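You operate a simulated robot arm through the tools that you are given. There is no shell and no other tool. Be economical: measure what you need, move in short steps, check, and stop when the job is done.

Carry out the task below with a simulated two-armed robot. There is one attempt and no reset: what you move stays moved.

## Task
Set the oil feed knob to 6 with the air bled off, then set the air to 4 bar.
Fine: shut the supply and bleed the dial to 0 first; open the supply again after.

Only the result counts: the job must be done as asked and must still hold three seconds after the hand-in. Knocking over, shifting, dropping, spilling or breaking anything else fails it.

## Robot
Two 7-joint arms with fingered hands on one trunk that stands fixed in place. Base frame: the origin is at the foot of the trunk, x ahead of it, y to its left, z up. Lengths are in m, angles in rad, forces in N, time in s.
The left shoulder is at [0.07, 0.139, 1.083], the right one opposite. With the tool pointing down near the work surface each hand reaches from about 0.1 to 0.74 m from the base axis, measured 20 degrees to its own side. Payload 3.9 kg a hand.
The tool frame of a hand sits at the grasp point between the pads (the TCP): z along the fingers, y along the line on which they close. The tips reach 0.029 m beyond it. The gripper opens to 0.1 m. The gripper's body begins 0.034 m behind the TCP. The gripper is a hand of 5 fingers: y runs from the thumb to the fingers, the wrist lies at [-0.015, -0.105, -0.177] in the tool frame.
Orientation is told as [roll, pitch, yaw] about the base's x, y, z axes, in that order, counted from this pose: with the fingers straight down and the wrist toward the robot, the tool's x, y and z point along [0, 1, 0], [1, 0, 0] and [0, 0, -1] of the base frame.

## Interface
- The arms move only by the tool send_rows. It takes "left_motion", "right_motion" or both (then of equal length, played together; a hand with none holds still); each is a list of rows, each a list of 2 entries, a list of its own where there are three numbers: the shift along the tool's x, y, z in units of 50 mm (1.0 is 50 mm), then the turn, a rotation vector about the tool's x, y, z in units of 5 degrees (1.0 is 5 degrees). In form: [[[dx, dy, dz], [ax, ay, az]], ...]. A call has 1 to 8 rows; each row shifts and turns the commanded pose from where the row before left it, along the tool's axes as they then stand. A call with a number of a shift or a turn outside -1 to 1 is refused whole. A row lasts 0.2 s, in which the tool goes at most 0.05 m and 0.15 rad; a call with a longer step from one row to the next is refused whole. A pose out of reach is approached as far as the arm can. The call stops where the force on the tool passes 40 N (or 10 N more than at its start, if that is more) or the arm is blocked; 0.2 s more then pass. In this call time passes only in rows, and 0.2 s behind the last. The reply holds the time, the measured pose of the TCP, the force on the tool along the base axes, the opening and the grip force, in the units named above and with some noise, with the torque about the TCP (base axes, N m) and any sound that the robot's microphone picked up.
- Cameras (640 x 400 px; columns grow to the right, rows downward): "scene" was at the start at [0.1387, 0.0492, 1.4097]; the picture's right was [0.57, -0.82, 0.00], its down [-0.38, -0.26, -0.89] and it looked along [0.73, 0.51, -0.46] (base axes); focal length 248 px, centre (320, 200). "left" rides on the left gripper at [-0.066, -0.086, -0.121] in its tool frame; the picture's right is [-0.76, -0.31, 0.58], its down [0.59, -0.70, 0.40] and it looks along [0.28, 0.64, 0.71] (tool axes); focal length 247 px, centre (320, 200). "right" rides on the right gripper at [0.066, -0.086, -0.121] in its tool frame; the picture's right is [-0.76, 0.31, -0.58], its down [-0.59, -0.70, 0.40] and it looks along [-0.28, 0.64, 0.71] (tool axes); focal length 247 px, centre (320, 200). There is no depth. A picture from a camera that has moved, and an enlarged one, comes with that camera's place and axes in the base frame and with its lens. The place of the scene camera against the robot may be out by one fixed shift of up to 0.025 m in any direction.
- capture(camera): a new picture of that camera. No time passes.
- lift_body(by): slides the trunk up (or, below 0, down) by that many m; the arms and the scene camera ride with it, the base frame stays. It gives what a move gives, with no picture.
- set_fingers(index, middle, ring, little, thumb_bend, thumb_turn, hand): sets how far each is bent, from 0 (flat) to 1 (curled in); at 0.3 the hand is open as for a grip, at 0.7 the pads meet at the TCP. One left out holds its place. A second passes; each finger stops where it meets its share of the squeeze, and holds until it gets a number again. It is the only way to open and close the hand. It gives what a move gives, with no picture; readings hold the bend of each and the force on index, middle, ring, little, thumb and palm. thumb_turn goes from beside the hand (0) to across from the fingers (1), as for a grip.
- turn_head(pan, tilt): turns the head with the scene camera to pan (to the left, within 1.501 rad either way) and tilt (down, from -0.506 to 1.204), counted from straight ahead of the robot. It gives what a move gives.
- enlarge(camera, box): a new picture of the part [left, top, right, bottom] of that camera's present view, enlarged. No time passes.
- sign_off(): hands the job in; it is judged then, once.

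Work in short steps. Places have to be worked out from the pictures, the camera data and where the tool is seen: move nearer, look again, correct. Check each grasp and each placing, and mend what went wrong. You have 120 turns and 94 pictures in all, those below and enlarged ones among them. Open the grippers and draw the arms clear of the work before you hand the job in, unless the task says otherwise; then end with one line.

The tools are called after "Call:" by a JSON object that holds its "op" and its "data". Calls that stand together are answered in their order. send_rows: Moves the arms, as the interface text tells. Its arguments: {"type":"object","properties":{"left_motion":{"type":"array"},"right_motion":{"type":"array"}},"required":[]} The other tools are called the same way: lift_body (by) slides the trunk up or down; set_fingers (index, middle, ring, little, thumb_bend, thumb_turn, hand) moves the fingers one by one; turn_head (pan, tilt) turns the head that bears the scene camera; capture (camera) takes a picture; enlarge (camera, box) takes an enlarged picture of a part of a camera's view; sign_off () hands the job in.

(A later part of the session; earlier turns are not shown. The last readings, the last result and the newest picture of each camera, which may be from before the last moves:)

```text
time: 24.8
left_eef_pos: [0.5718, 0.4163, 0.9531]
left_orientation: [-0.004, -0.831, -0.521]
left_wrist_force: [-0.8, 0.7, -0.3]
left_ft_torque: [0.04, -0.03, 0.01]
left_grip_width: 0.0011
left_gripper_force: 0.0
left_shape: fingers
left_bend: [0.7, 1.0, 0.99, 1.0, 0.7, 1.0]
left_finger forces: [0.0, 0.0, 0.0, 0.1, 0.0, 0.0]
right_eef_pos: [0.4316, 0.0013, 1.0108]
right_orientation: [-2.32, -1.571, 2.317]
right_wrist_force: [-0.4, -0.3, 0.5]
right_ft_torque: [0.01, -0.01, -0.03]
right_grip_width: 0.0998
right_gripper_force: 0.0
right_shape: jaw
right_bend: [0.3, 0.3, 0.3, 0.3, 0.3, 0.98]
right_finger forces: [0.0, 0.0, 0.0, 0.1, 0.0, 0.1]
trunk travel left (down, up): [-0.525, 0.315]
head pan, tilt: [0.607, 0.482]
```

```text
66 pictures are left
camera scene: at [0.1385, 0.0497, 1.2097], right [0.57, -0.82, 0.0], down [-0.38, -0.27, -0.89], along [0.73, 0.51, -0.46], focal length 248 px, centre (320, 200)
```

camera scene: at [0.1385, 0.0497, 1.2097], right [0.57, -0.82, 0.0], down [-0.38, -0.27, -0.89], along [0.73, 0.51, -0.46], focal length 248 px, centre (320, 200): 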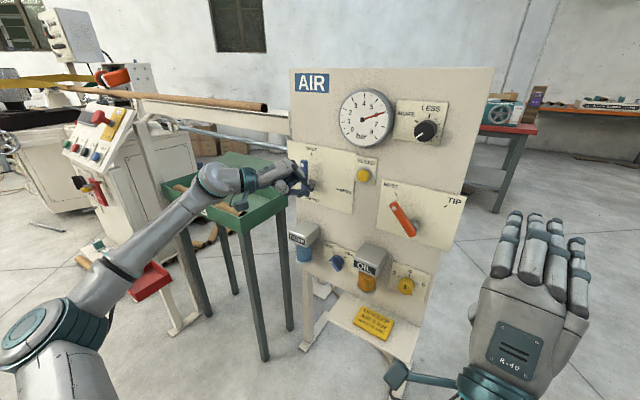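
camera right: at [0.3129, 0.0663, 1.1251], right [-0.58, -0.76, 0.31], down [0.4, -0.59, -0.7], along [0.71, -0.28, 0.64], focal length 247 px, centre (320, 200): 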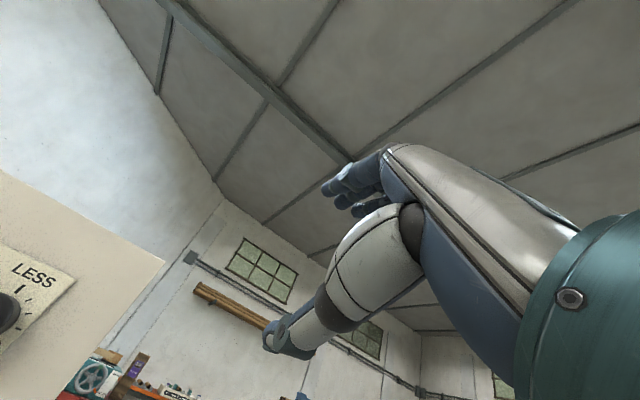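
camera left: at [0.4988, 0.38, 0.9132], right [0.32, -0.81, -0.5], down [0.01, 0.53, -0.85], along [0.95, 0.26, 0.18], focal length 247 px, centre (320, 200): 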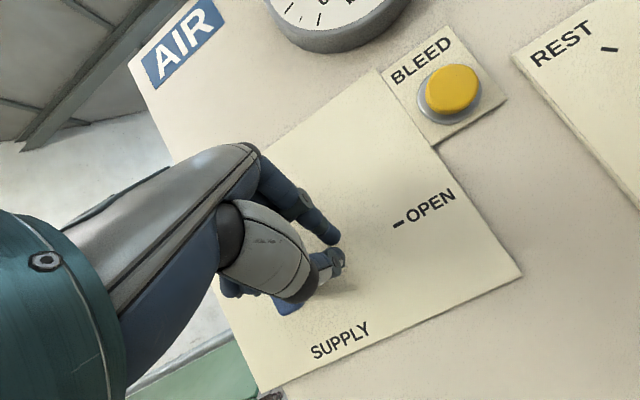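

It relaxed into reach. I'll check the lever and pitch the fingers up a bit for the bleed push.

Call:
{"op": "send_rows", "data": {"left_motion": [[[-0.4, -0.3, -0.3], [-1, 0, 0]], [[-0.4, 0, 0], [-1, 0, 0]], [[-0.4, 0, 0], [-1, 0, 0]], [[0, 0, 0], [-1, 0, 0]]]}}

Call:
{"op": "capture", "data": {"camera": "left"}}

Call:
{"op": "enlarge", "data": {"camera": "scene", "box": [230, 70, 470, 220]}}

```text
time: 25.8
left_eef_pos: [0.5231, 0.3764, 0.9521]
left_orientation: [-0.007, -1.178, -0.515]
left_wrist_force: [-0.5, -0.9, 0.2]
left_ft_torque: [0.0, -0.01, 0.01]
left_grip_width: 0.0014
left_gripper_force: 0.0
left_shape: fingers
left_bend: [0.7, 1.0, 0.99, 1.0, 0.7, 1.0]
left_finger forces: [0.0, 0.1, 0.0, 0.0, 0.1, 0.0]
right_eef_pos: [0.4325, 0.0012, 1.0103]
right_orientation: [0.314, -1.571, -0.314]
right_wrist_force: [-0.9, 0.9, 0.2]
right_ft_torque: [-0.02, -0.03, -0.02]
right_grip_width: 0.0998
right_gripper_force: 0.0
right_shape: jaw
right_bend: [0.3, 0.3, 0.3, 0.3, 0.3, 0.98]
right_finger forces: [0.0, 0.0, 0.0, 0.0, 0.1, 0.0]
trunk travel left (down, up): [-0.525, 0.315]
head pan, tilt: [0.607, 0.482]
```

```text
65 pictures are left
camera left: at [0.3648, 0.3898, 0.9192], right [-0.02, -0.87, -0.5], down [0.38, 0.46, -0.8], along [0.92, -0.2, 0.32], focal length 247 px, centre (320, 200)
```

left: 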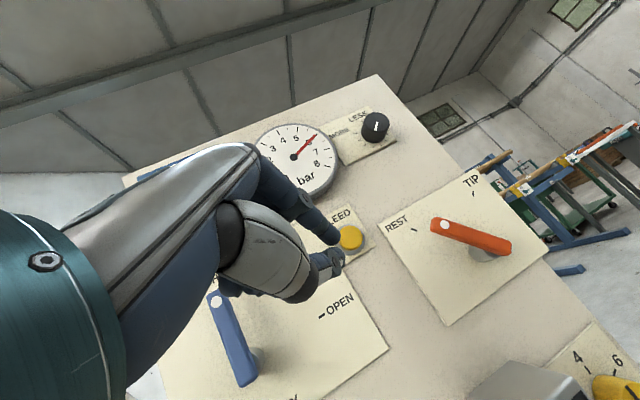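

```text
2.67 times, centred on (350, 145) of scene
camera zoom: at [0.139, 0.0493, 1.2097], right [0.57, -0.82, 0.0], down [-0.38, -0.26, -0.89], along [0.73, 0.51, -0.46], focal length 661 px, centre (240, 347)
```

zoom: 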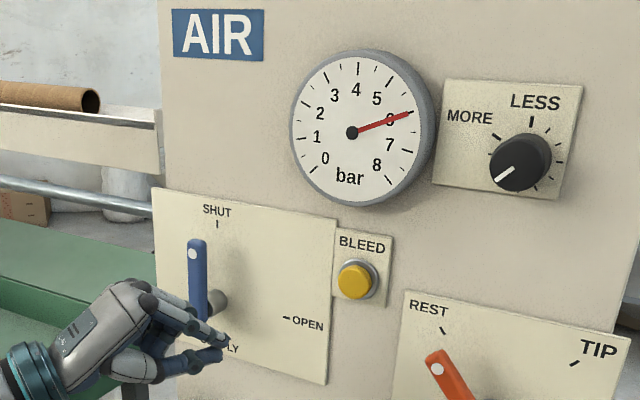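

SHUT is set. The bleed button is at about (0.687, 0.310, 0.967), so I'll move the index tip up close in front of it.

Call:
{"op": "send_rows", "data": {"left_motion": [[[0.03, 0.385, 0.65], [0, 0, 0]], [[0.03, 0.385, 0.65], [0, 0, 0]], [[0.03, 0.385, 0.65], [0, 0, 0]]]}}

Call:
{"op": "capture", "data": {"camera": "left"}}

Call:
{"op": "enlarge", "data": {"camera": "scene", "box": [230, 70, 470, 220]}}

```text
time: 26.6
left_eef_pos: [0.5788, 0.3274, 0.9644]
left_orientation: [-0.006, -1.174, -0.517]
left_wrist_force: [-0.2, 1.0, -0.6]
left_ft_torque: [0.02, 0.0, 0.01]
left_grip_width: 0.0014
left_gripper_force: 0.0
left_shape: fingers
left_bend: [0.7, 1.0, 0.99, 1.0, 0.7, 1.0]
left_finger forces: [0.1, 0.1, 0.0, 0.0, 0.0, 0.0]
left hand out of reach, approached as far as the arm can: row 2, 3
right_eef_pos: [0.4328, -0.001, 1.0098]
right_orientation: [1.938, -1.57, -1.936]
right_wrist_force: [-0.1, -0.4, 0.7]
right_ft_torque: [0.0, -0.02, -0.06]
right_grip_width: 0.0997
right_gripper_force: 0.1
right_shape: jaw
right_bend: [0.3, 0.3, 0.3, 0.3, 0.3, 0.98]
right_finger forces: [0.1, 0.1, 0.0, 0.1, 0.0, 0.0]
trunk travel left (down, up): [-0.525, 0.315]
head pan, tilt: [0.607, 0.482]
```

```text
63 pictures are left
camera left: at [0.4209, 0.3422, 0.932], right [-0.02, -0.86, -0.5], down [0.38, 0.46, -0.8], along [0.93, -0.2, 0.32], focal length 247 px, centre (320, 200)
```

left: 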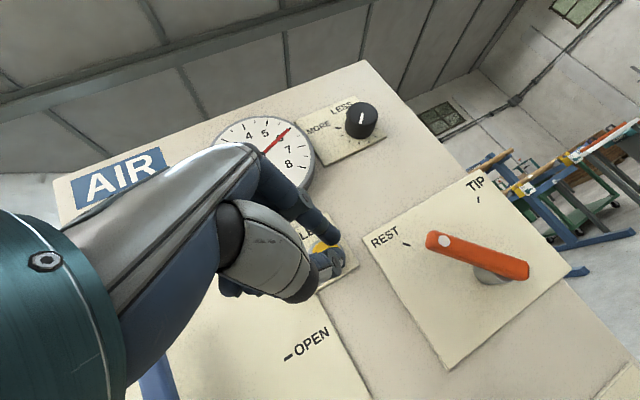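

```text
2.67 times, centred on (350, 145) of scene
camera zoom: at [0.1387, 0.049, 1.2097], right [0.57, -0.82, 0.0], down [-0.38, -0.26, -0.89], along [0.73, 0.51, -0.46], focal length 661 px, centre (240, 347)
```

zoom: 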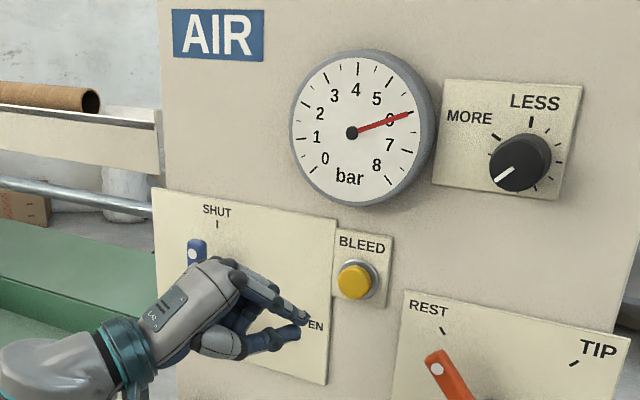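

It's at the wrist limit again. I'll tilt the fingers 15° down, then go forward to the standoff.

Call:
{"op": "send_rows", "data": {"left_motion": [[[0, 0, 0], [1, 0, 0]], [[0, 0, 0], [1, 0, 0]], [[0, 0, 0], [1, 0, 0]], [[0.27, 0.43, 0.36], [0, 0, 0]], [[0.27, 0.43, 0.36], [0, 0, 0]]]}}

Call:
{"op": "capture", "data": {"camera": "left"}}

Call:
{"op": "enlarge", "data": {"camera": "scene", "box": [230, 70, 470, 220]}}

```text
time: 27.8
left_eef_pos: [0.6429, 0.3238, 0.9792]
left_orientation: [-0.004, -0.916, -0.519]
left_wrist_force: [0.3, 0.1, -0.4]
left_ft_torque: [0.02, -0.01, 0.0]
left_grip_width: 0.0013
left_gripper_force: 0.1
left_shape: fingers
left_bend: [0.7, 1.0, 0.99, 1.0, 0.7, 1.0]
left_finger forces: [0.1, 0.0, 0.1, 0.0, 0.0, 0.2]
right_eef_pos: [0.4331, 0.0003, 1.0113]
right_orientation: [0.842, -1.572, -0.841]
right_wrist_force: [-0.5, 0.8, 0.6]
right_ft_torque: [-0.01, -0.02, 0.01]
right_grip_width: 0.0997
right_gripper_force: 0.1
right_shape: jaw
right_bend: [0.3, 0.3, 0.3, 0.3, 0.3, 0.98]
right_finger forces: [0.1, 0.1, 0.1, 0.0, 0.1, 0.1]
trunk travel left (down, up): [-0.525, 0.315]
head pan, tilt: [0.607, 0.482]
```

```text
61 pictures are left
camera left: at [0.4819, 0.34, 0.985], right [-0.14, -0.79, -0.59], down [0.2, 0.56, -0.8], along [0.97, -0.23, 0.07], focal length 247 px, centre (320, 200)
```

left: 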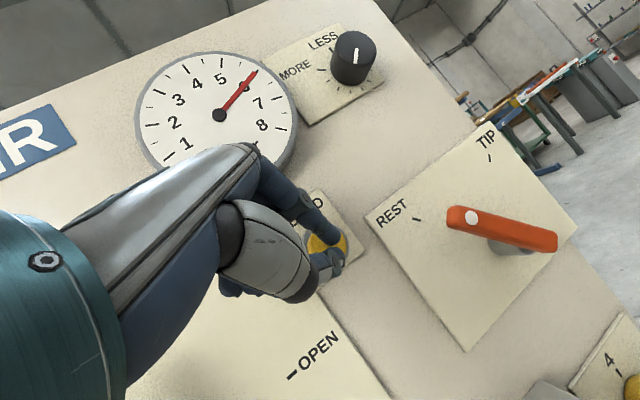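

```text
2.67 times, centred on (350, 145) of scene
camera zoom: at [0.1392, 0.049, 1.2096], right [0.57, -0.82, 0.0], down [-0.38, -0.26, -0.89], along [0.73, 0.51, -0.46], focal length 661 px, centre (240, 347)
```

zoom: 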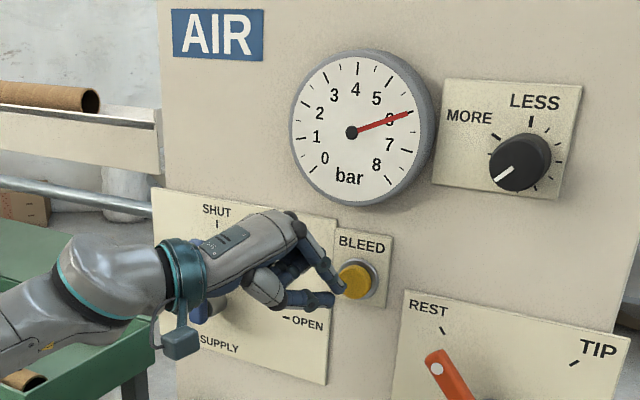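

The index tip is right in front of the button. I'll press in x slowly and watch the dial.

Call:
{"op": "send_rows", "data": {"left_motion": [[[0.08, 0.107, 0.137], [0, 0, 0]], [[0.08, 0.107, 0.137], [0, 0, 0]], [[0.08, 0.107, 0.137], [0, 0, 0]], [[0, 0, 0], [0, 0, 0]], [[0, 0, 0], [0, 0, 0]]]}}

Call:
{"op": "enlarge", "data": {"camera": "scene", "box": [230, 70, 470, 220]}}

```text
time: 29.0
left_eef_pos: [0.6711, 0.3196, 0.9793]
left_orientation: [-0.004, -0.916, -0.522]
left_wrist_force: [-2.5, -0.6, -0.3]
left_ft_torque: [-0.01, 0.04, -0.06]
left_grip_width: 0.0001
left_gripper_force: 1.2
left_shape: fingers
left_bend: [0.7, 1.0, 0.99, 1.0, 0.7, 1.0]
left_finger forces: [2.4, 0.0, 0.0, 0.0, 0.1, 0.0]
right_eef_pos: [0.4317, 0.0001, 1.0102]
right_orientation: [2.705, -1.572, -2.705]
right_wrist_force: [0.6, -0.8, -0.2]
right_ft_torque: [0.01, -0.02, -0.02]
right_grip_width: 0.0999
right_gripper_force: 0.1
right_shape: jaw
right_bend: [0.3, 0.3, 0.3, 0.3, 0.3, 0.98]
right_finger forces: [0.0, 0.0, 0.0, 0.0, 0.1, 0.1]
trunk travel left (down, up): [-0.525, 0.315]
head pan, tilt: [0.607, 0.482]
heard: click
```

```text
2.67 times, centred on (350, 145) of scene
camera zoom: at [0.1382, 0.0491, 1.2097], right [0.57, -0.82, 0.0], down [-0.38, -0.26, -0.89], along [0.73, 0.51, -0.46], focal length 661 px, centre (240, 347)
```

zoom: 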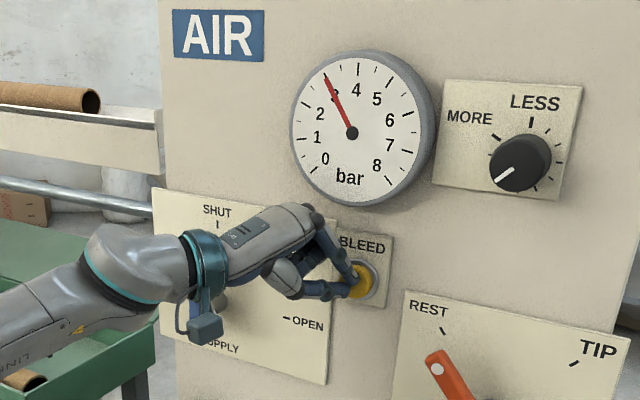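

It clicked and the pressure is falling, already down to 3. I'll keep holding.

Call:
{"op": "send_rows", "data": {"left_motion": [[[0, 0, 0], [0, 0, 0]], [[0, 0, 0], [0, 0, 0]], [[0, 0, 0], [0, 0, 0]], [[0, 0, 0], [0, 0, 0]], [[0, 0, 0], [0, 0, 0]], [[0, 0, 0], [0, 0, 0]], [[0, 0, 0], [0, 0, 0]], [[0, 0, 0], [0, 0, 0]]]}}

Call:
{"op": "send_rows", "data": {"left_motion": [[[0, 0, 0], [0, 0, 0]], [[0, 0, 0], [0, 0, 0]], [[0, 0, 0], [0, 0, 0]], [[0, 0, 0], [0, 0, 0]], [[0, 0, 0], [0, 0, 0]], [[0, 0, 0], [0, 0, 0]], [[0, 0, 0], [0, 0, 0]], [[0, 0, 0], [0, 0, 0]]]}}

Call:
{"op": "enlarge", "data": {"camera": "scene", "box": [230, 70, 470, 220]}}

```text
time: 30.8
left_eef_pos: [0.67, 0.3226, 0.9813]
left_orientation: [-0.005, -0.919, -0.521]
left_wrist_force: [-2.4, -0.6, -0.5]
left_ft_torque: [-0.01, 0.02, -0.03]
left_grip_width: 0.0
left_gripper_force: 0.5
left_shape: fingers
left_bend: [0.7, 1.0, 0.99, 1.0, 0.7, 1.0]
left_finger forces: [2.5, 0.0, 0.0, 0.0, 0.0, 0.0]
right_eef_pos: [0.4332, 0.0012, 1.0109]
right_orientation: [2.635, -1.57, -2.636]
right_wrist_force: [0.6, -0.2, -0.7]
right_ft_torque: [0.02, 0.03, 0.01]
right_grip_width: 0.0996
right_gripper_force: 0.1
right_shape: jaw
right_bend: [0.3, 0.3, 0.3, 0.3, 0.3, 0.98]
right_finger forces: [0.1, 0.1, 0.0, 0.1, 0.0, 0.0]
trunk travel left (down, up): [-0.525, 0.315]
head pan, tilt: [0.607, 0.482]
```

```text
time: 32.6
left_eef_pos: [0.6707, 0.3235, 0.9816]
left_orientation: [-0.005, -0.917, -0.52]
left_wrist_force: [-2.3, 0.0, -0.2]
left_ft_torque: [-0.02, -0.02, -0.05]
left_grip_width: 0.0
left_gripper_force: 0.4
left_shape: fingers
left_bend: [0.7, 1.0, 0.99, 1.0, 0.7, 1.0]
left_finger forces: [2.4, 0.0, 0.0, 0.0, 0.0, 0.0]
right_eef_pos: [0.4329, 0.0011, 1.0099]
right_orientation: [2.707, -1.57, -2.705]
right_wrist_force: [0.3, 1.0, -0.6]
right_ft_torque: [0.01, -0.02, -0.02]
right_grip_width: 0.0998
right_gripper_force: 0.0
right_shape: jaw
right_bend: [0.3, 0.3, 0.3, 0.3, 0.3, 0.98]
right_finger forces: [0.1, 0.1, 0.1, 0.1, 0.1, 0.1]
trunk travel left (down, up): [-0.525, 0.315]
head pan, tilt: [0.607, 0.482]
```

```text
2.67 times, centred on (350, 145) of scene
camera zoom: at [0.1383, 0.0491, 1.2097], right [0.57, -0.82, 0.0], down [-0.38, -0.26, -0.89], along [0.73, 0.51, -0.46], focal length 661 px, centre (240, 347)
```

zoom: 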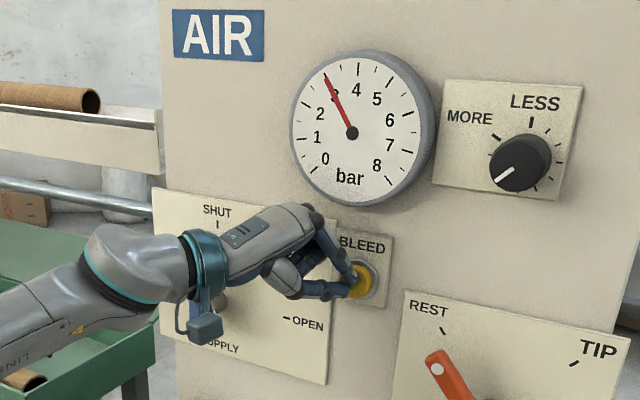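

Each press lets off only about 3 bar. I'll release and press again.

Call:
{"op": "send_rows", "data": {"left_motion": [[[-0.08, -0.107, -0.137], [0, 0, 0]], [[-0.08, -0.107, -0.137], [0, 0, 0]], [[-0.08, -0.107, -0.137], [0, 0, 0]], [[0, 0, 0], [0, 0, 0]], [[0.08, 0.107, 0.137], [0, 0, 0]], [[0.08, 0.107, 0.137], [0, 0, 0]], [[0.08, 0.107, 0.137], [0, 0, 0]], [[0, 0, 0], [0, 0, 0]]]}}

Call:
{"op": "enlarge", "data": {"camera": "scene", "box": [230, 70, 470, 220]}}

```text
time: 34.4
left_eef_pos: [0.6729, 0.3211, 0.9807]
left_orientation: [-0.006, -0.917, -0.519]
left_wrist_force: [-3.0, -1.3, 0.8]
left_ft_torque: [-0.03, 0.05, -0.03]
left_grip_width: 0.0
left_gripper_force: 1.2
left_shape: fingers
left_bend: [0.7, 1.0, 0.99, 1.0, 0.7, 1.0]
left_finger forces: [3.0, 0.0, 0.0, 0.0, 0.1, 0.0]
right_eef_pos: [0.4317, 0.0001, 1.0099]
right_orientation: [2.696, -1.572, -2.695]
right_wrist_force: [0.8, -0.5, -0.3]
right_ft_torque: [0.0, 0.0, 0.02]
right_grip_width: 0.0996
right_gripper_force: 0.1
right_shape: jaw
right_bend: [0.3, 0.3, 0.3, 0.3, 0.3, 0.98]
right_finger forces: [0.0, 0.1, 0.0, 0.0, 0.1, 0.1]
trunk travel left (down, up): [-0.525, 0.315]
head pan, tilt: [0.607, 0.482]
heard: click
```

```text
2.67 times, centred on (350, 145) of scene
camera zoom: at [0.1382, 0.0491, 1.2098], right [0.57, -0.82, 0.0], down [-0.38, -0.26, -0.89], along [0.73, 0.51, -0.46], focal length 661 px, centre (240, 347)
```

zoom: 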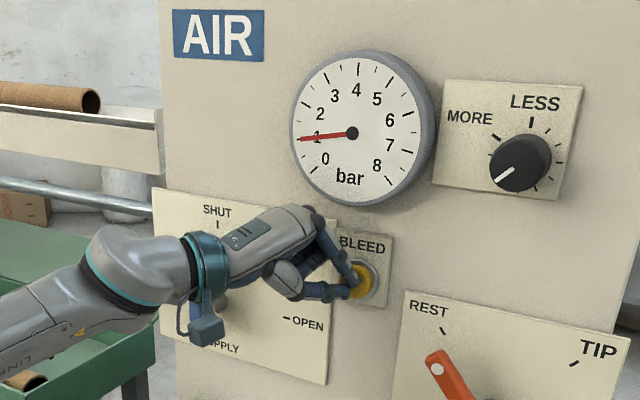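

The dial reads about 1 bar, so I'll press once more.

Call:
{"op": "send_rows", "data": {"left_motion": [[[0, 0, 0], [0, 0, 0]], [[-0.08, -0.107, -0.137], [0, 0, 0]], [[-0.16, -0.214, -0.274], [0, 0, 0]], [[0, 0, 0], [0, 0, 0]], [[0.08, 0.107, 0.137], [0, 0, 0]], [[0.08, 0.107, 0.137], [0, 0, 0]], [[0.08, 0.107, 0.137], [0, 0, 0]], [[0, 0, 0], [0, 0, 0]]]}}

Call:
{"op": "enlarge", "data": {"camera": "scene", "box": [230, 70, 470, 220]}}

```text
time: 36.2
left_eef_pos: [0.6682, 0.3189, 0.9791]
left_orientation: [-0.006, -0.919, -0.519]
left_wrist_force: [-2.1, -0.9, -0.2]
left_ft_torque: [-0.02, 0.03, -0.02]
left_grip_width: 0.0
left_gripper_force: 0.3
left_shape: fingers
left_bend: [0.7, 1.0, 0.99, 1.0, 0.7, 1.0]
left_finger forces: [1.4, 0.1, 0.0, 0.1, 0.0, 0.0]
right_eef_pos: [0.4314, -0.0005, 1.0108]
right_orientation: [2.601, -1.571, -2.601]
right_wrist_force: [-0.5, 0.0, -0.1]
right_ft_torque: [0.02, 0.01, -0.04]
right_grip_width: 0.0997
right_gripper_force: 0.1
right_shape: jaw
right_bend: [0.3, 0.3, 0.3, 0.3, 0.3, 0.98]
right_finger forces: [0.1, 0.0, 0.0, 0.0, 0.0, 0.0]
trunk travel left (down, up): [-0.525, 0.315]
head pan, tilt: [0.607, 0.482]
```

```text
2.67 times, centred on (350, 145) of scene
camera zoom: at [0.1384, 0.0492, 1.2097], right [0.57, -0.82, 0.0], down [-0.38, -0.26, -0.89], along [0.73, 0.51, -0.46], focal length 661 px, centre (240, 347)
```

zoom: 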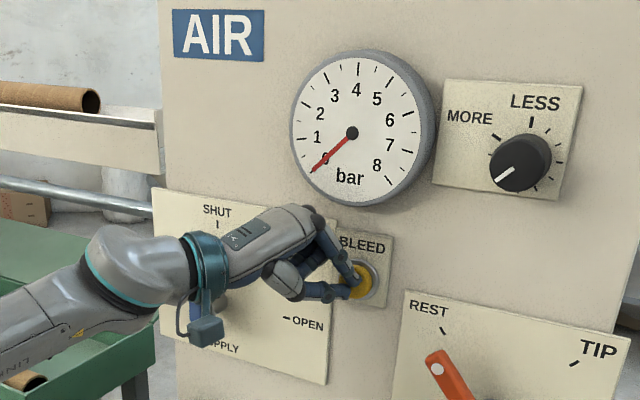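

The dial is at 0. I'll retract the left hand and zoom on the oil knob.

Call:
{"op": "send_rows", "data": {"left_motion": [[[-0.16, -0.21, -0.27], [0, 0, 0]], [[-0.3, -0.4, -0.5], [0, 0, 0]], [[-0.3, -0.4, -0.5], [0, 0, 0]], [[0, -0.4, -0.5], [0, 0, 0]]]}}

Call:
{"op": "enlarge", "data": {"camera": "scene", "box": [340, 230, 450, 310]}}

Call:
{"op": "enlarge", "data": {"camera": "scene", "box": [230, 70, 470, 220]}}

```text
time: 37.2
left_eef_pos: [0.5518, 0.3467, 0.9783]
left_orientation: [-0.005, -0.918, -0.518]
left_wrist_force: [-1.5, -1.0, 0.3]
left_ft_torque: [-0.01, 0.0, 0.0]
left_grip_width: 0.001
left_gripper_force: 0.0
left_shape: fingers
left_bend: [0.7, 1.0, 0.99, 1.0, 0.7, 1.0]
left_finger forces: [0.1, 0.1, 0.0, 0.0, 0.0, 0.0]
right_eef_pos: [0.4331, 0.0008, 1.0099]
right_orientation: [-2.543, -1.571, 2.543]
right_wrist_force: [1.0, 0.1, 0.8]
right_ft_torque: [0.0, 0.01, -0.04]
right_grip_width: 0.0998
right_gripper_force: 0.0
right_shape: jaw
right_bend: [0.3, 0.3, 0.3, 0.3, 0.3, 0.98]
right_finger forces: [0.0, 0.0, 0.0, 0.1, 0.0, 0.0]
trunk travel left (down, up): [-0.525, 0.315]
head pan, tilt: [0.607, 0.482]
```

```text
5.00 times, centred on (395, 270) of scene
camera zoom: at [0.1383, 0.0497, 1.2097], right [0.57, -0.82, 0.0], down [-0.38, -0.27, -0.89], along [0.73, 0.51, -0.46], focal length 1239 px, centre (-55, -150)
```

zoom: 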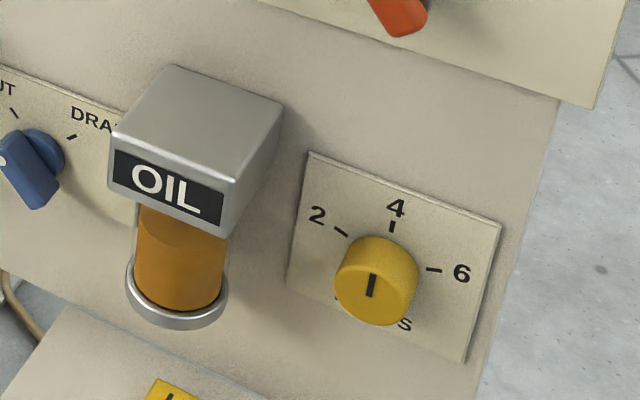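

```text
2.67 times, centred on (350, 145) of scene
camera zoom: at [0.1383, 0.0497, 1.2097], right [0.57, -0.82, 0.0], down [-0.38, -0.27, -0.89], along [0.73, 0.51, -0.46], focal length 661 px, centre (240, 347)
```

zoom: 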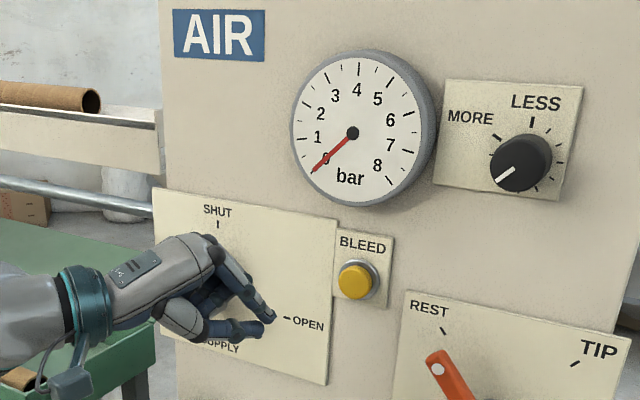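

The supply is shut and the dial holds 0. The oil knob marker points at 4, so it needs about 60° clockwise. Before lowering the trunk further, I'll pull the left arm well back from the tray.

Call:
{"op": "send_rows", "data": {"left_motion": [[[-0.33, -0.04, -0.7], [0, 0, 0]], [[-0.33, -0.04, -0.7], [0, 0, 0]], [[-0.33, -0.04, -0.7], [0, 0, 0]], [[-0.33, -0.04, -0.7], [0, 0, 0]], [[-0.33, -0.04, -0.7], [0, 0, 0]], [[-0.33, -0.04, -0.7], [0, 0, 0]]], "right_motion": [[[0, 0, 0], [0, 0, -1]], [[0, 0, 0], [0, 0, -1]], [[0, 0, 0], [0, 0, -1]], [[0, 0, 0], [0, 0, -1]], [[0, 0, 0], [0, 0, -1]], [[0, 0, 0], [0, 0, -1]]]}}

Call:
{"op": "capture", "data": {"camera": "scene"}}

```text
time: 38.6
left_eef_pos: [0.3525, 0.3459, 1.0991]
left_orientation: [-0.006, -0.915, -0.519]
left_wrist_force: [0.2, -0.8, -0.3]
left_ft_torque: [0.03, 0.02, -0.01]
left_grip_width: 0.0012
left_gripper_force: 0.0
left_shape: fingers
left_bend: [0.7, 1.0, 0.99, 1.0, 0.7, 1.0]
left_finger forces: [0.0, 0.0, 0.0, 0.1, 0.0, 0.1]
right_eef_pos: [0.4441, 0.0103, 1.0118]
right_orientation: [-1.573, -1.048, 1.573]
right_wrist_force: [-0.2, -0.7, -0.8]
right_ft_torque: [-0.01, 0.0, -0.05]
right_grip_width: 0.0998
right_gripper_force: 0.1
right_shape: jaw
right_bend: [0.3, 0.3, 0.3, 0.3, 0.3, 0.98]
right_finger forces: [0.1, 0.0, 0.0, 0.1, 0.1, 0.0]
right hand out of reach, approached as far as the arm can: row 3, 4, 5, 6
trunk travel left (down, up): [-0.525, 0.315]
head pan, tilt: [0.607, 0.482]
```

```text
53 pictures are left
camera scene: at [0.1382, 0.0486, 1.2098], right [0.57, -0.82, 0.0], down [-0.38, -0.26, -0.89], along [0.73, 0.51, -0.46], focal length 248 px, centre (320, 200)
```

scene: 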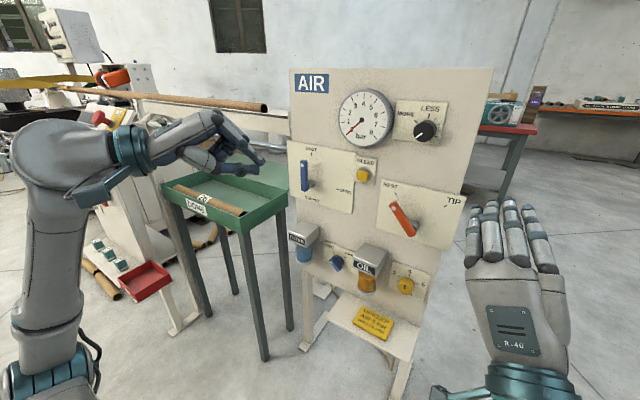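

The left arm is clear. I'll lower the trunk another 0.2 m.

Call:
{"op": "lift_body", "data": {"by": -0.2}}

Call:
{"op": "send_rows", "data": {"right_motion": [[[0, 0, 0.5], [0, 0, -1]], [[0, 0, 0.5], [0, 0, -1]], [[0.3, 0.3, 0.3], [0, 0, -1]], [[0.3, 0.3, 0.3], [0, 0, -1]], [[0.3, 0.3, 0], [0, 0, -1]]]}}

Call:
{"op": "capture", "data": {"camera": "scene"}}

Call:
{"op": "capture", "data": {"camera": "right"}}

```text
time: 40.7
left_eef_pos: [0.3534, 0.3481, 0.8992]
left_orientation: [-0.005, -0.918, -0.521]
left_wrist_force: [0.3, 0.4, -0.5]
left_ft_torque: [-0.01, 0.01, -0.04]
left_grip_width: 0.0011
left_gripper_force: 0.1
left_shape: fingers
left_bend: [0.7, 1.0, 0.99, 1.0, 0.7, 1.0]
left_finger forces: [0.1, 0.0, 0.0, 0.0, 0.0, 0.1]
right_eef_pos: [0.4449, 0.0106, 0.8126]
right_orientation: [-1.57, -1.049, 1.57]
right_wrist_force: [-0.1, -0.9, 0.4]
right_ft_torque: [-0.01, 0.03, 0.01]
right_grip_width: 0.0999
right_gripper_force: 0.1
right_shape: jaw
right_bend: [0.3, 0.3, 0.3, 0.3, 0.3, 0.98]
right_finger forces: [0.0, 0.0, 0.0, 0.0, 0.0, 0.0]
trunk travel left (down, up): [-0.325, 0.515]
head pan, tilt: [0.607, 0.482]
```

```text
time: 41.9
left_eef_pos: [0.3531, 0.347, 0.8993]
left_orientation: [-0.006, -0.918, -0.517]
left_wrist_force: [0.0, -0.9, 0.7]
left_ft_torque: [0.0, -0.02, 0.01]
left_grip_width: 0.0013
left_gripper_force: 0.2
left_shape: fingers
left_bend: [0.7, 1.0, 0.99, 1.0, 0.7, 1.0]
left_finger forces: [0.0, 0.1, 0.0, 0.0, 0.0, 0.0]
right_eef_pos: [0.5238, 0.0752, 0.813]
right_orientation: [-1.57, -0.61, 1.571]
right_wrist_force: [0.2, 0.5, 1.2]
right_ft_torque: [0.03, 0.02, 0.04]
right_grip_width: 0.1
right_gripper_force: 0.1
right_shape: jaw
right_bend: [0.3, 0.3, 0.3, 0.3, 0.3, 0.98]
right_finger forces: [0.1, 0.1, 0.0, 0.0, 0.0, 0.0]
trunk travel left (down, up): [-0.325, 0.515]
head pan, tilt: [0.607, 0.482]
```

```text
52 pictures are left
camera scene: at [0.1387, 0.0493, 1.0097], right [0.57, -0.82, 0.0], down [-0.38, -0.27, -0.89], along [0.73, 0.51, -0.46], focal length 248 px, centre (320, 200)
```

scene: 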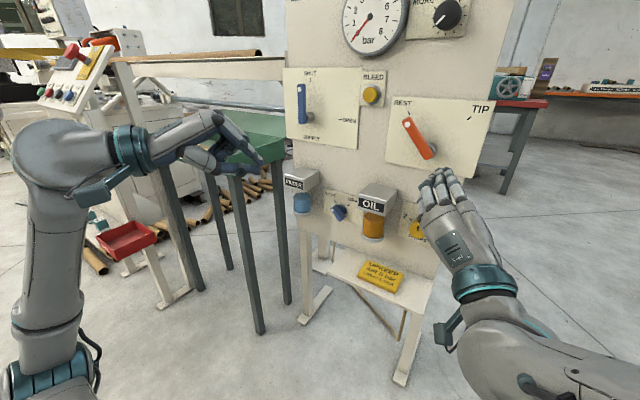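

```text
51 pictures are left
camera right: at [0.404, 0.0424, 0.7118], right [-0.58, -0.18, 0.8], down [0.4, -0.91, 0.08], along [0.71, 0.36, 0.6], focal length 247 px, centre (320, 200)
```

right: 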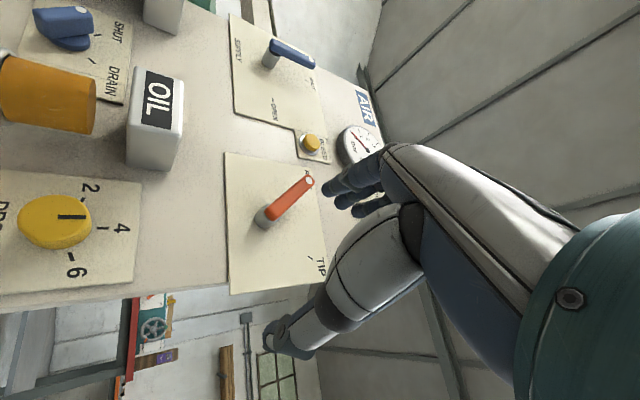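

This wrist pose works. The oil knob marker points at 4 in both views, and 6 is one step clockwise. I'll lower the trunk a little more, set index and thumb for gripping, and curl the rest.

Call:
{"op": "lift_body", "data": {"by": -0.14}}

Call:
{"op": "set_fingers", "data": {"hand": "right", "index": 0.35, "middle": 1, "ring": 1, "little": 1, "thumb_bend": 0.35, "thumb_turn": 1}}

Call:
{"op": "capture", "data": {"camera": "right"}}

Call:
{"op": "capture", "data": {"camera": "scene"}}

```text
time: 43.6
left_eef_pos: [0.3542, 0.3462, 0.7587]
left_orientation: [-0.005, -0.917, -0.522]
left_wrist_force: [-0.7, 1.2, 0.3]
left_ft_torque: [0.0, -0.03, 0.01]
left_grip_width: 0.0009
left_gripper_force: 0.1
left_shape: fingers
left_bend: [0.7, 1.0, 0.99, 1.0, 0.7, 1.0]
left_finger forces: [0.1, 0.0, 0.1, 0.0, 0.0, 0.0]
right_eef_pos: [0.5244, 0.0759, 0.6733]
right_orientation: [-1.57, -0.611, 1.573]
right_wrist_force: [-0.6, 0.6, 0.6]
right_ft_torque: [-0.01, -0.03, 0.01]
right_grip_width: 0.0998
right_gripper_force: 0.1
right_shape: jaw
right_bend: [0.3, 0.3, 0.3, 0.3, 0.3, 0.98]
right_finger forces: [0.1, 0.1, 0.0, 0.1, 0.1, 0.0]
trunk travel left (down, up): [-0.185, 0.655]
head pan, tilt: [0.607, 0.482]
```

```text
time: 44.6
left_eef_pos: [0.3529, 0.3466, 0.7589]
left_orientation: [-0.005, -0.917, -0.519]
left_wrist_force: [0.5, 0.3, -0.4]
left_ft_torque: [0.01, -0.03, -0.02]
left_grip_width: 0.0014
left_gripper_force: 0.0
left_shape: fingers
left_bend: [0.7, 1.0, 0.99, 1.0, 0.7, 1.0]
left_finger forces: [0.0, 0.0, 0.0, 0.0, 0.1, 0.1]
right_eef_pos: [0.5233, 0.0743, 0.6735]
right_orientation: [-1.571, -0.612, 1.571]
right_wrist_force: [0.6, 0.3, -0.4]
right_ft_torque: [-0.01, 0.0, 0.02]
right_grip_width: 0.0872
right_gripper_force: 0.0
right_shape: fingers
right_bend: [0.35, 1.0, 1.0, 1.0, 0.35, 0.98]
right_finger forces: [0.1, 0.0, 0.0, 0.0, 0.1, 0.0]
trunk travel left (down, up): [-0.185, 0.655]
head pan, tilt: [0.607, 0.482]
```

```text
50 pictures are left
camera right: at [0.4038, 0.0421, 0.5717], right [-0.58, -0.18, 0.8], down [0.4, -0.91, 0.08], along [0.71, 0.36, 0.6], focal length 247 px, centre (320, 200)
```

right: 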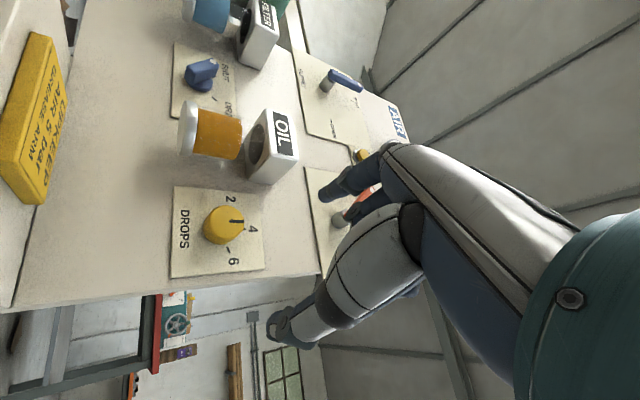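

```text
49 pictures are left
camera scene: at [0.1387, 0.0492, 0.8697], right [0.57, -0.82, 0.0], down [-0.38, -0.26, -0.89], along [0.73, 0.51, -0.46], focal length 248 px, centre (320, 200)
```

scene: 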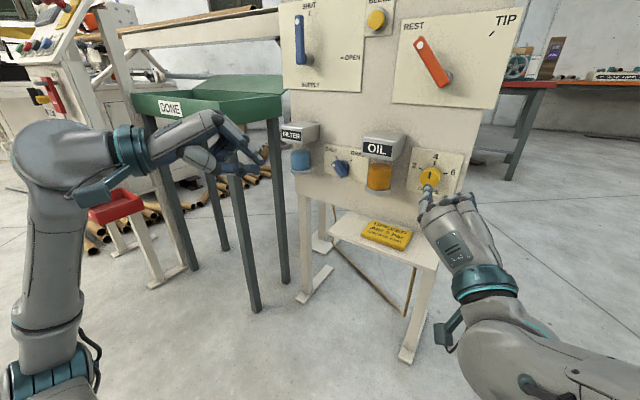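

The knob face is at about (0.685, 0.142, 0.66). I'll move to a standoff directly in front of it.

Call:
{"op": "send_rows", "data": {"right_motion": [[[0.33, 0.32, 0.5], [0, 0, 0]], [[0.33, 0.32, 0.6], [0, 0, 0]], [[0.33, 0.32, 0.6], [0, 0, 0]]]}}

Call:
{"op": "capture", "data": {"camera": "right"}}

Call:
{"op": "enlarge", "data": {"camera": "scene", "box": [350, 110, 510, 210]}}

```text
time: 45.4
left_eef_pos: [0.3542, 0.3473, 0.7591]
left_orientation: [-0.005, -0.915, -0.519]
left_wrist_force: [-0.3, -0.2, 0.4]
left_ft_torque: [-0.02, 0.04, 0.0]
left_grip_width: 0.0011
left_gripper_force: 0.0
left_shape: fingers
left_bend: [0.7, 1.0, 0.99, 1.0, 0.7, 1.0]
left_finger forces: [0.1, 0.0, 0.0, 0.0, 0.1, 0.0]
right_eef_pos: [0.6103, 0.1431, 0.6612]
right_orientation: [-1.571, -0.611, 1.572]
right_wrist_force: [-0.7, -0.2, -0.1]
right_ft_torque: [0.02, 0.03, -0.02]
right_grip_width: 0.0871
right_gripper_force: 0.0
right_shape: fingers
right_bend: [0.35, 1.0, 1.0, 1.0, 0.35, 0.98]
right_finger forces: [0.0, 0.0, 0.1, 0.1, 0.0, 0.0]
trunk travel left (down, up): [-0.185, 0.655]
head pan, tilt: [0.607, 0.482]
```

```text
48 pictures are left
camera right: at [0.4905, 0.1103, 0.559], right [-0.58, -0.18, 0.8], down [0.4, -0.91, 0.08], along [0.71, 0.36, 0.6], focal length 247 px, centre (320, 200)
```

right: 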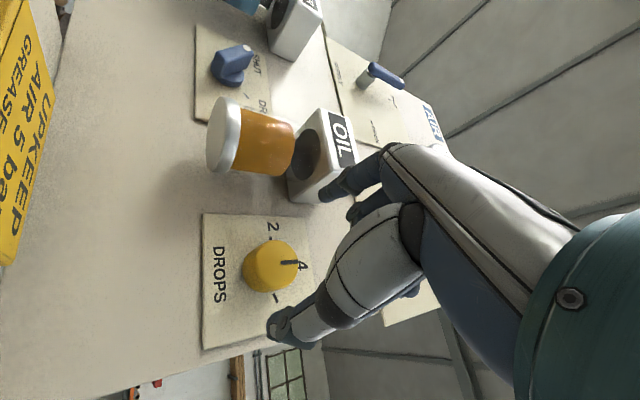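

```text
4.00 times, centred on (430, 160) of scene
camera zoom: at [0.1386, 0.0491, 0.8697], right [0.57, -0.82, 0.0], down [-0.38, -0.26, -0.89], along [0.73, 0.51, -0.46], focal length 991 px, centre (-120, 360)
```

zoom: 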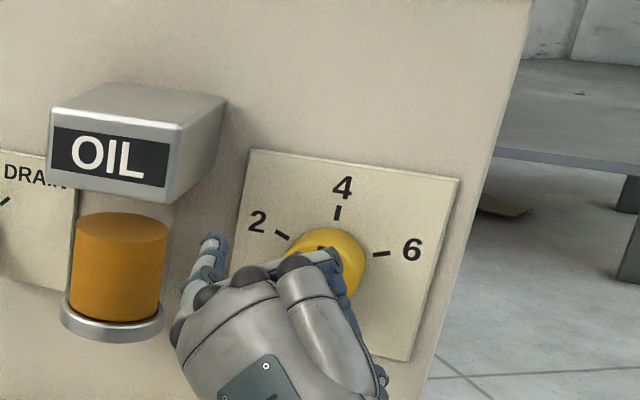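

I'm well centred on the knob at (0.68, 0.143, 0.66). I'll narrow the opening to clear the OIL box, then advance around it.

Call:
{"op": "set_fingers", "data": {"hand": "right", "index": 0.42, "thumb_bend": 0.42}}

Call:
{"op": "send_rows", "data": {"right_motion": [[[0, 0, 0.35], [0, 0, 0]], [[0, 0, 0.35], [0, 0, 0]], [[0, 0, 0.25], [0, 0, 0]], [[0, 0, 0.15], [0, 0, 0]]]}}

Call:
{"op": "capture", "data": {"camera": "right"}}

Call:
{"op": "enlarge", "data": {"camera": "scene", "box": [350, 110, 510, 210]}}

```text
time: 46.4
left_eef_pos: [0.3536, 0.346, 0.7594]
left_orientation: [-0.007, -0.916, -0.519]
left_wrist_force: [1.1, -0.5, 0.2]
left_ft_torque: [0.02, 0.0, -0.01]
left_grip_width: 0.0011
left_gripper_force: 0.1
left_shape: fingers
left_bend: [0.7, 1.0, 0.99, 1.0, 0.7, 1.0]
left_finger forces: [0.0, 0.0, 0.0, 0.0, 0.0, 0.1]
right_eef_pos: [0.6093, 0.1421, 0.6612]
right_orientation: [-1.57, -0.611, 1.571]
right_wrist_force: [-0.6, -0.2, -0.3]
right_ft_torque: [-0.01, -0.03, -0.01]
right_grip_width: 0.0701
right_gripper_force: 0.1
right_shape: fingers
right_bend: [0.42, 1.0, 1.0, 1.0, 0.42, 0.99]
right_finger forces: [0.0, 0.0, 0.0, 0.1, 0.0, 0.1]
trunk travel left (down, up): [-0.185, 0.655]
head pan, tilt: [0.607, 0.482]
```

```text
time: 47.6
left_eef_pos: [0.3534, 0.3463, 0.7592]
left_orientation: [-0.006, -0.916, -0.52]
left_wrist_force: [-0.1, 0.1, 0.6]
left_ft_torque: [0.04, -0.04, 0.02]
left_grip_width: 0.0013
left_gripper_force: 0.0
left_shape: fingers
left_bend: [0.7, 1.0, 0.99, 1.0, 0.7, 1.0]
left_finger forces: [0.0, 0.0, 0.1, 0.0, 0.0, 0.0]
right_eef_pos: [0.6659, 0.1258, 0.6935]
right_orientation: [-1.602, -0.662, 1.574]
right_wrist_force: [-0.2, 0.1, -0.3]
right_ft_torque: [-0.02, 0.02, 0.02]
right_grip_width: 0.07
right_gripper_force: 0.1
right_shape: fingers
right_bend: [0.42, 1.0, 1.0, 1.0, 0.42, 0.99]
right_finger forces: [0.0, 0.1, 0.1, 0.0, 0.0, 0.1]
trunk travel left (down, up): [-0.185, 0.655]
head pan, tilt: [0.607, 0.482]
stopped in row 4 (right hand): the arm was blocked; the commanded pose is now the measured one
```

```text
46 pictures are left
camera right: at [0.5485, 0.1002, 0.587], right [-0.6, -0.21, 0.77], down [0.38, -0.92, 0.04], along [0.7, 0.32, 0.64], focal length 247 px, centre (320, 200)
```

right: 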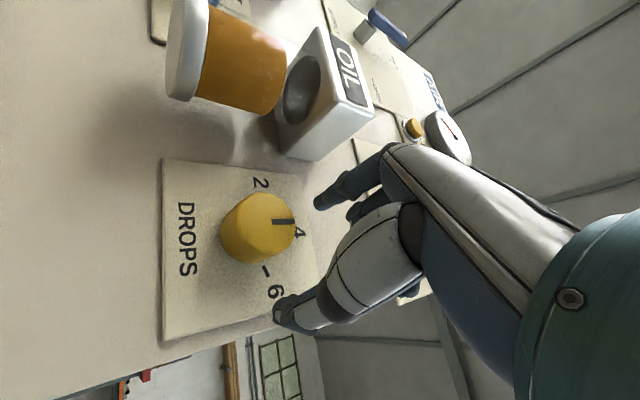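

```text
4.00 times, centred on (430, 160) of scene
camera zoom: at [0.1386, 0.0491, 0.8697], right [0.57, -0.82, 0.0], down [-0.38, -0.26, -0.89], along [0.73, 0.51, -0.46], focal length 991 px, centre (-120, 360)
```

zoom: 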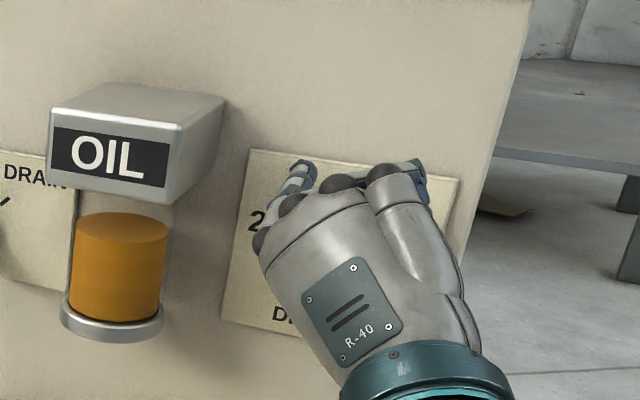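

The hand was deflected sideways by about 35 mm and stopped, though no force is left on it. I'll back off, realign and look at the whole arm.

Call:
{"op": "send_rows", "data": {"right_motion": [[[0, 0, -0.4], [0, 0, 0]], [[0.35, 0, -0.2], [0, 0, 0]], [[0.35, 0, 0], [0, 0, 0]]]}}

Call:
{"op": "turn_head", "data": {"pan": 0.0, "tilt": 0.8}}

Call:
{"op": "capture", "data": {"camera": "scene"}}

```text
time: 48.6
left_eef_pos: [0.3535, 0.347, 0.7584]
left_orientation: [-0.004, -0.916, -0.519]
left_wrist_force: [0.5, -0.1, 0.3]
left_ft_torque: [-0.06, 0.0, 0.0]
left_grip_width: 0.0011
left_gripper_force: 0.0
left_shape: fingers
left_bend: [0.7, 1.0, 0.99, 1.0, 0.7, 1.0]
left_finger forces: [0.0, 0.0, 0.0, 0.0, 0.0, 0.0]
right_eef_pos: [0.6434, 0.128, 0.696]
right_orientation: [-1.621, -0.725, 1.563]
right_wrist_force: [0.6, 0.4, 0.0]
right_ft_torque: [-0.03, -0.02, 0.02]
right_grip_width: 0.0701
right_gripper_force: 0.0
right_shape: fingers
right_bend: [0.42, 1.0, 1.0, 1.0, 0.42, 0.99]
right_finger forces: [0.0, 0.1, 0.0, 0.1, 0.0, 0.1]
trunk travel left (down, up): [-0.185, 0.655]
head pan, tilt: [0.607, 0.482]
stopped in row 3 (right hand): the arm was blocked; the commanded pose is now the measured one
```

```text
time: 49.6
left_eef_pos: [0.3531, 0.3473, 0.758]
left_orientation: [-0.005, -0.915, -0.519]
left_wrist_force: [-0.2, 0.1, -0.6]
left_ft_torque: [0.01, 0.02, -0.02]
left_grip_width: 0.0015
left_gripper_force: 0.1
left_shape: fingers
left_bend: [0.7, 1.0, 0.99, 1.0, 0.7, 1.0]
left_finger forces: [0.0, 0.1, 0.0, 0.0, 0.0, 0.0]
right_eef_pos: [0.643, 0.1285, 0.6958]
right_orientation: [-1.618, -0.724, 1.565]
right_wrist_force: [0.5, 0.3, 0.4]
right_ft_torque: [-0.01, -0.01, -0.01]
right_grip_width: 0.0701
right_gripper_force: 0.1
right_shape: fingers
right_bend: [0.42, 1.0, 1.0, 1.0, 0.42, 0.99]
right_finger forces: [0.1, 0.1, 0.1, 0.1, 0.0, 0.0]
trunk travel left (down, up): [-0.185, 0.655]
head pan, tilt: [0.0, 0.799]
```

```text
44 pictures are left
camera scene: at [0.1444, -0.0028, 0.8423], right [0.0, -1.0, 0.0], down [-0.72, 0.0, -0.7], along [0.7, 0.0, -0.72], focal length 248 px, centre (320, 200)
```

scene: 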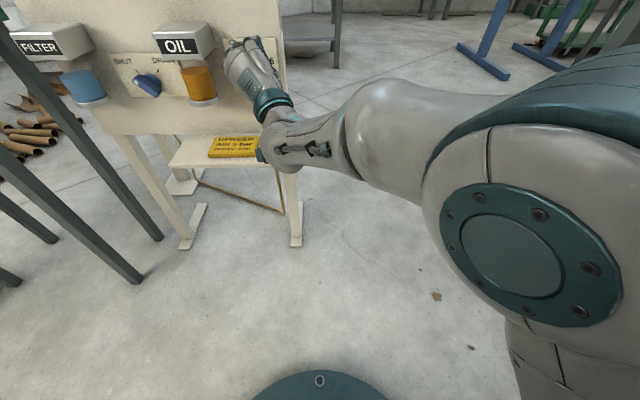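

The forearm and camera bracket are touching near the platform corner under the panel. I'll pull straight back, then approach from higher up with the fingers tilted down.

Call:
{"op": "send_rows", "data": {"right_motion": [[[-0.2, 0, -0.5], [0, 0, 0]], [[-0.2, 0, -0.6], [0, 0, 0]], [[-0.2, 0, -0.8], [0, 0, 0]], [[0, 0, -0.8], [0, 0, 0]], [[0, 0, -0.8], [0, 0, 0]]]}}

Call:
{"op": "capture", "data": {"camera": "scene"}}

```text
time: 50.8
left_eef_pos: [0.3532, 0.3466, 0.7584]
left_orientation: [-0.006, -0.918, -0.519]
left_wrist_force: [0.1, -0.3, -0.7]
left_ft_torque: [0.03, 0.01, -0.02]
left_grip_width: 0.0012
left_gripper_force: 0.1
left_shape: fingers
left_bend: [0.7, 1.0, 0.99, 1.0, 0.7, 1.0]
left_finger forces: [0.0, 0.1, 0.0, 0.0, 0.0, 0.1]
right_eef_pos: [0.4647, 0.1169, 0.7086]
right_orientation: [-1.618, -0.717, 1.565]
right_wrist_force: [-0.2, 1.1, -0.6]
right_ft_torque: [-0.01, -0.03, 0.0]
right_grip_width: 0.0699
right_gripper_force: 0.0
right_shape: fingers
right_bend: [0.42, 1.0, 1.0, 1.0, 0.42, 0.99]
right_finger forces: [0.0, 0.0, 0.0, 0.0, 0.0, 0.1]
trunk travel left (down, up): [-0.185, 0.655]
head pan, tilt: [0.0, 0.799]
```

```text
43 pictures are left
camera scene: at [0.1445, -0.0029, 0.8422], right [0.0, -1.0, 0.0], down [-0.72, 0.0, -0.7], along [0.7, 0.0, -0.72], focal length 248 px, centre (320, 200)
```

scene: 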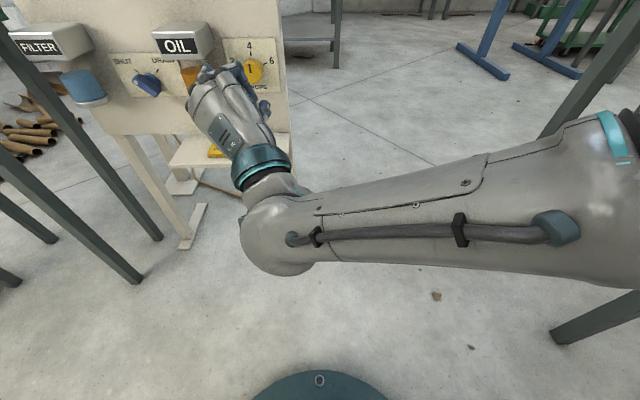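

The arm is free. I'll raise the trunk by 0.25 m and re-orient the hand, 30° down with a slight left lean and inward yaw.

Call:
{"op": "lift_body", "data": {"by": 0.25}}

Call:
{"op": "send_rows", "data": {"right_motion": [[[0, 0, 0], [0, 0, 1]], [[0, 0, 0], [0, 0, 1]], [[0, 0, 0], [0, 0, 1]], [[0, 0, 0], [0, 0, 1]], [[0, 0, 0], [0, 0, 1]]]}}

Call:
{"op": "send_rows", "data": {"right_motion": [[[0, 0, 0], [1, 0, 0]], [[0, 0, 0], [1, 0, 0]], [[0, 0, 0], [1, 0, 0]], [[0, 0, 0], [1, 0, 0]], [[0, 0, 0], [1, 0, 0]], [[0, 0, 0], [1, 0, 0]]]}}

Call:
{"op": "send_rows", "data": {"right_motion": [[[0, 0, 0], [-0.406, 0.791, -0.457]], [[0, 0, 0], [-0.406, 0.791, -0.457]], [[0, 0, 0], [-0.406, 0.791, -0.457]], [[0, 0, 0], [-0.406, 0.791, -0.457]]]}}

Call:
{"op": "capture", "data": {"camera": "right"}}

```text
time: 53.4
left_eef_pos: [0.3539, 0.3468, 1.0087]
left_orientation: [-0.005, -0.915, -0.521]
left_wrist_force: [-0.4, 0.0, 0.2]
left_ft_torque: [-0.01, -0.02, -0.01]
left_grip_width: 0.0007
left_gripper_force: 0.0
left_shape: fingers
left_bend: [0.7, 1.0, 0.99, 1.0, 0.7, 1.0]
left_finger forces: [0.0, 0.1, 0.1, 0.0, 0.0, 0.1]
right_eef_pos: [0.4655, 0.1165, 0.9583]
right_orientation: [-1.619, -0.72, 1.565]
right_wrist_force: [-0.5, 0.0, 0.6]
right_ft_torque: [0.02, 0.0, -0.01]
right_grip_width: 0.0697
right_gripper_force: 0.0
right_shape: fingers
right_bend: [0.42, 1.0, 1.0, 1.0, 0.42, 0.99]
right_finger forces: [0.0, 0.1, 0.1, 0.0, 0.0, 0.1]
trunk travel left (down, up): [-0.435, 0.405]
head pan, tilt: [0.0, 0.799]
```

```text
time: 54.6
left_eef_pos: [0.3544, 0.3465, 1.0073]
left_orientation: [-0.005, -0.92, -0.518]
left_wrist_force: [1.0, 0.0, -0.4]
left_ft_torque: [0.0, 0.0, 0.0]
left_grip_width: 0.0011
left_gripper_force: 0.1
left_shape: fingers
left_bend: [0.7, 1.0, 0.99, 1.0, 0.7, 1.0]
left_finger forces: [0.0, 0.1, 0.0, 0.0, 0.1, 0.0]
right_eef_pos: [0.4647, 0.1168, 0.9589]
right_orientation: [-1.658, -1.157, 1.613]
right_wrist_force: [-0.5, 0.4, 0.1]
right_ft_torque: [-0.03, -0.01, 0.01]
right_grip_width: 0.0702
right_gripper_force: 0.1
right_shape: fingers
right_bend: [0.42, 1.0, 1.0, 1.0, 0.42, 0.99]
right_finger forces: [0.0, 0.0, 0.1, 0.0, 0.1, 0.1]
trunk travel left (down, up): [-0.435, 0.405]
head pan, tilt: [0.0, 0.799]
```

```text
time: 56.0
left_eef_pos: [0.3537, 0.3474, 1.0092]
left_orientation: [-0.006, -0.917, -0.519]
left_wrist_force: [0.4, -0.9, -0.2]
left_ft_torque: [-0.02, 0.03, 0.04]
left_grip_width: 0.0013
left_gripper_force: 0.1
left_shape: fingers
left_bend: [0.7, 1.0, 0.99, 1.0, 0.7, 1.0]
left_finger forces: [0.1, 0.0, 0.0, 0.0, 0.1, 0.1]
right_eef_pos: [0.4673, 0.117, 0.9583]
right_orientation: [-0.754, -0.941, 0.598]
right_wrist_force: [-0.3, 0.4, -0.7]
right_ft_torque: [-0.04, 0.03, -0.02]
right_grip_width: 0.0699
right_gripper_force: 0.0
right_shape: fingers
right_bend: [0.42, 1.0, 1.0, 1.0, 0.42, 0.99]
right_finger forces: [0.1, 0.0, 0.0, 0.0, 0.1, 0.1]
trunk travel left (down, up): [-0.435, 0.405]
head pan, tilt: [0.0, 0.799]
```

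```text
time: 57.0
left_eef_pos: [0.3544, 0.3485, 1.009]
left_orientation: [-0.007, -0.916, -0.519]
left_wrist_force: [-0.4, -0.7, -0.5]
left_ft_torque: [0.01, -0.04, 0.01]
left_grip_width: 0.0011
left_gripper_force: 0.0
left_shape: fingers
left_bend: [0.7, 1.0, 0.99, 1.0, 0.7, 1.0]
left_finger forces: [0.0, 0.1, 0.0, 0.0, 0.1, 0.1]
right_eef_pos: [0.4662, 0.1159, 0.9569]
right_orientation: [-0.773, -0.936, 0.964]
right_wrist_force: [-0.7, 0.5, 0.5]
right_ft_torque: [-0.04, 0.0, -0.01]
right_grip_width: 0.0699
right_gripper_force: 0.2
right_shape: fingers
right_bend: [0.42, 1.0, 1.0, 1.0, 0.42, 0.99]
right_finger forces: [0.0, 0.1, 0.0, 0.0, 0.0, 0.1]
trunk travel left (down, up): [-0.435, 0.405]
head pan, tilt: [0.0, 0.799]
```

```text
42 pictures are left
camera right: at [0.3103, 0.1225, 0.9138], right [-0.21, -0.55, 0.81], down [0.28, -0.82, -0.49], along [0.94, 0.12, 0.33], focal length 247 px, centre (320, 200)
```

right: 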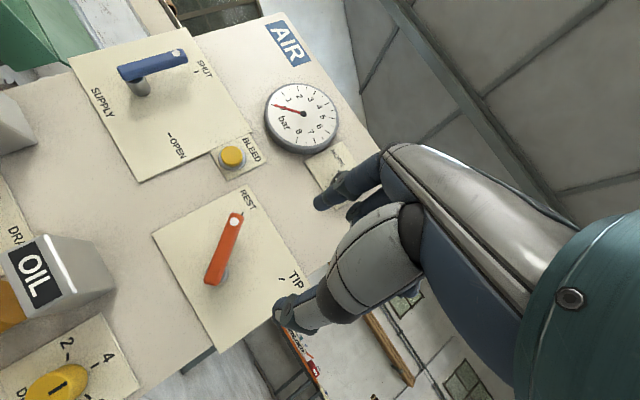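

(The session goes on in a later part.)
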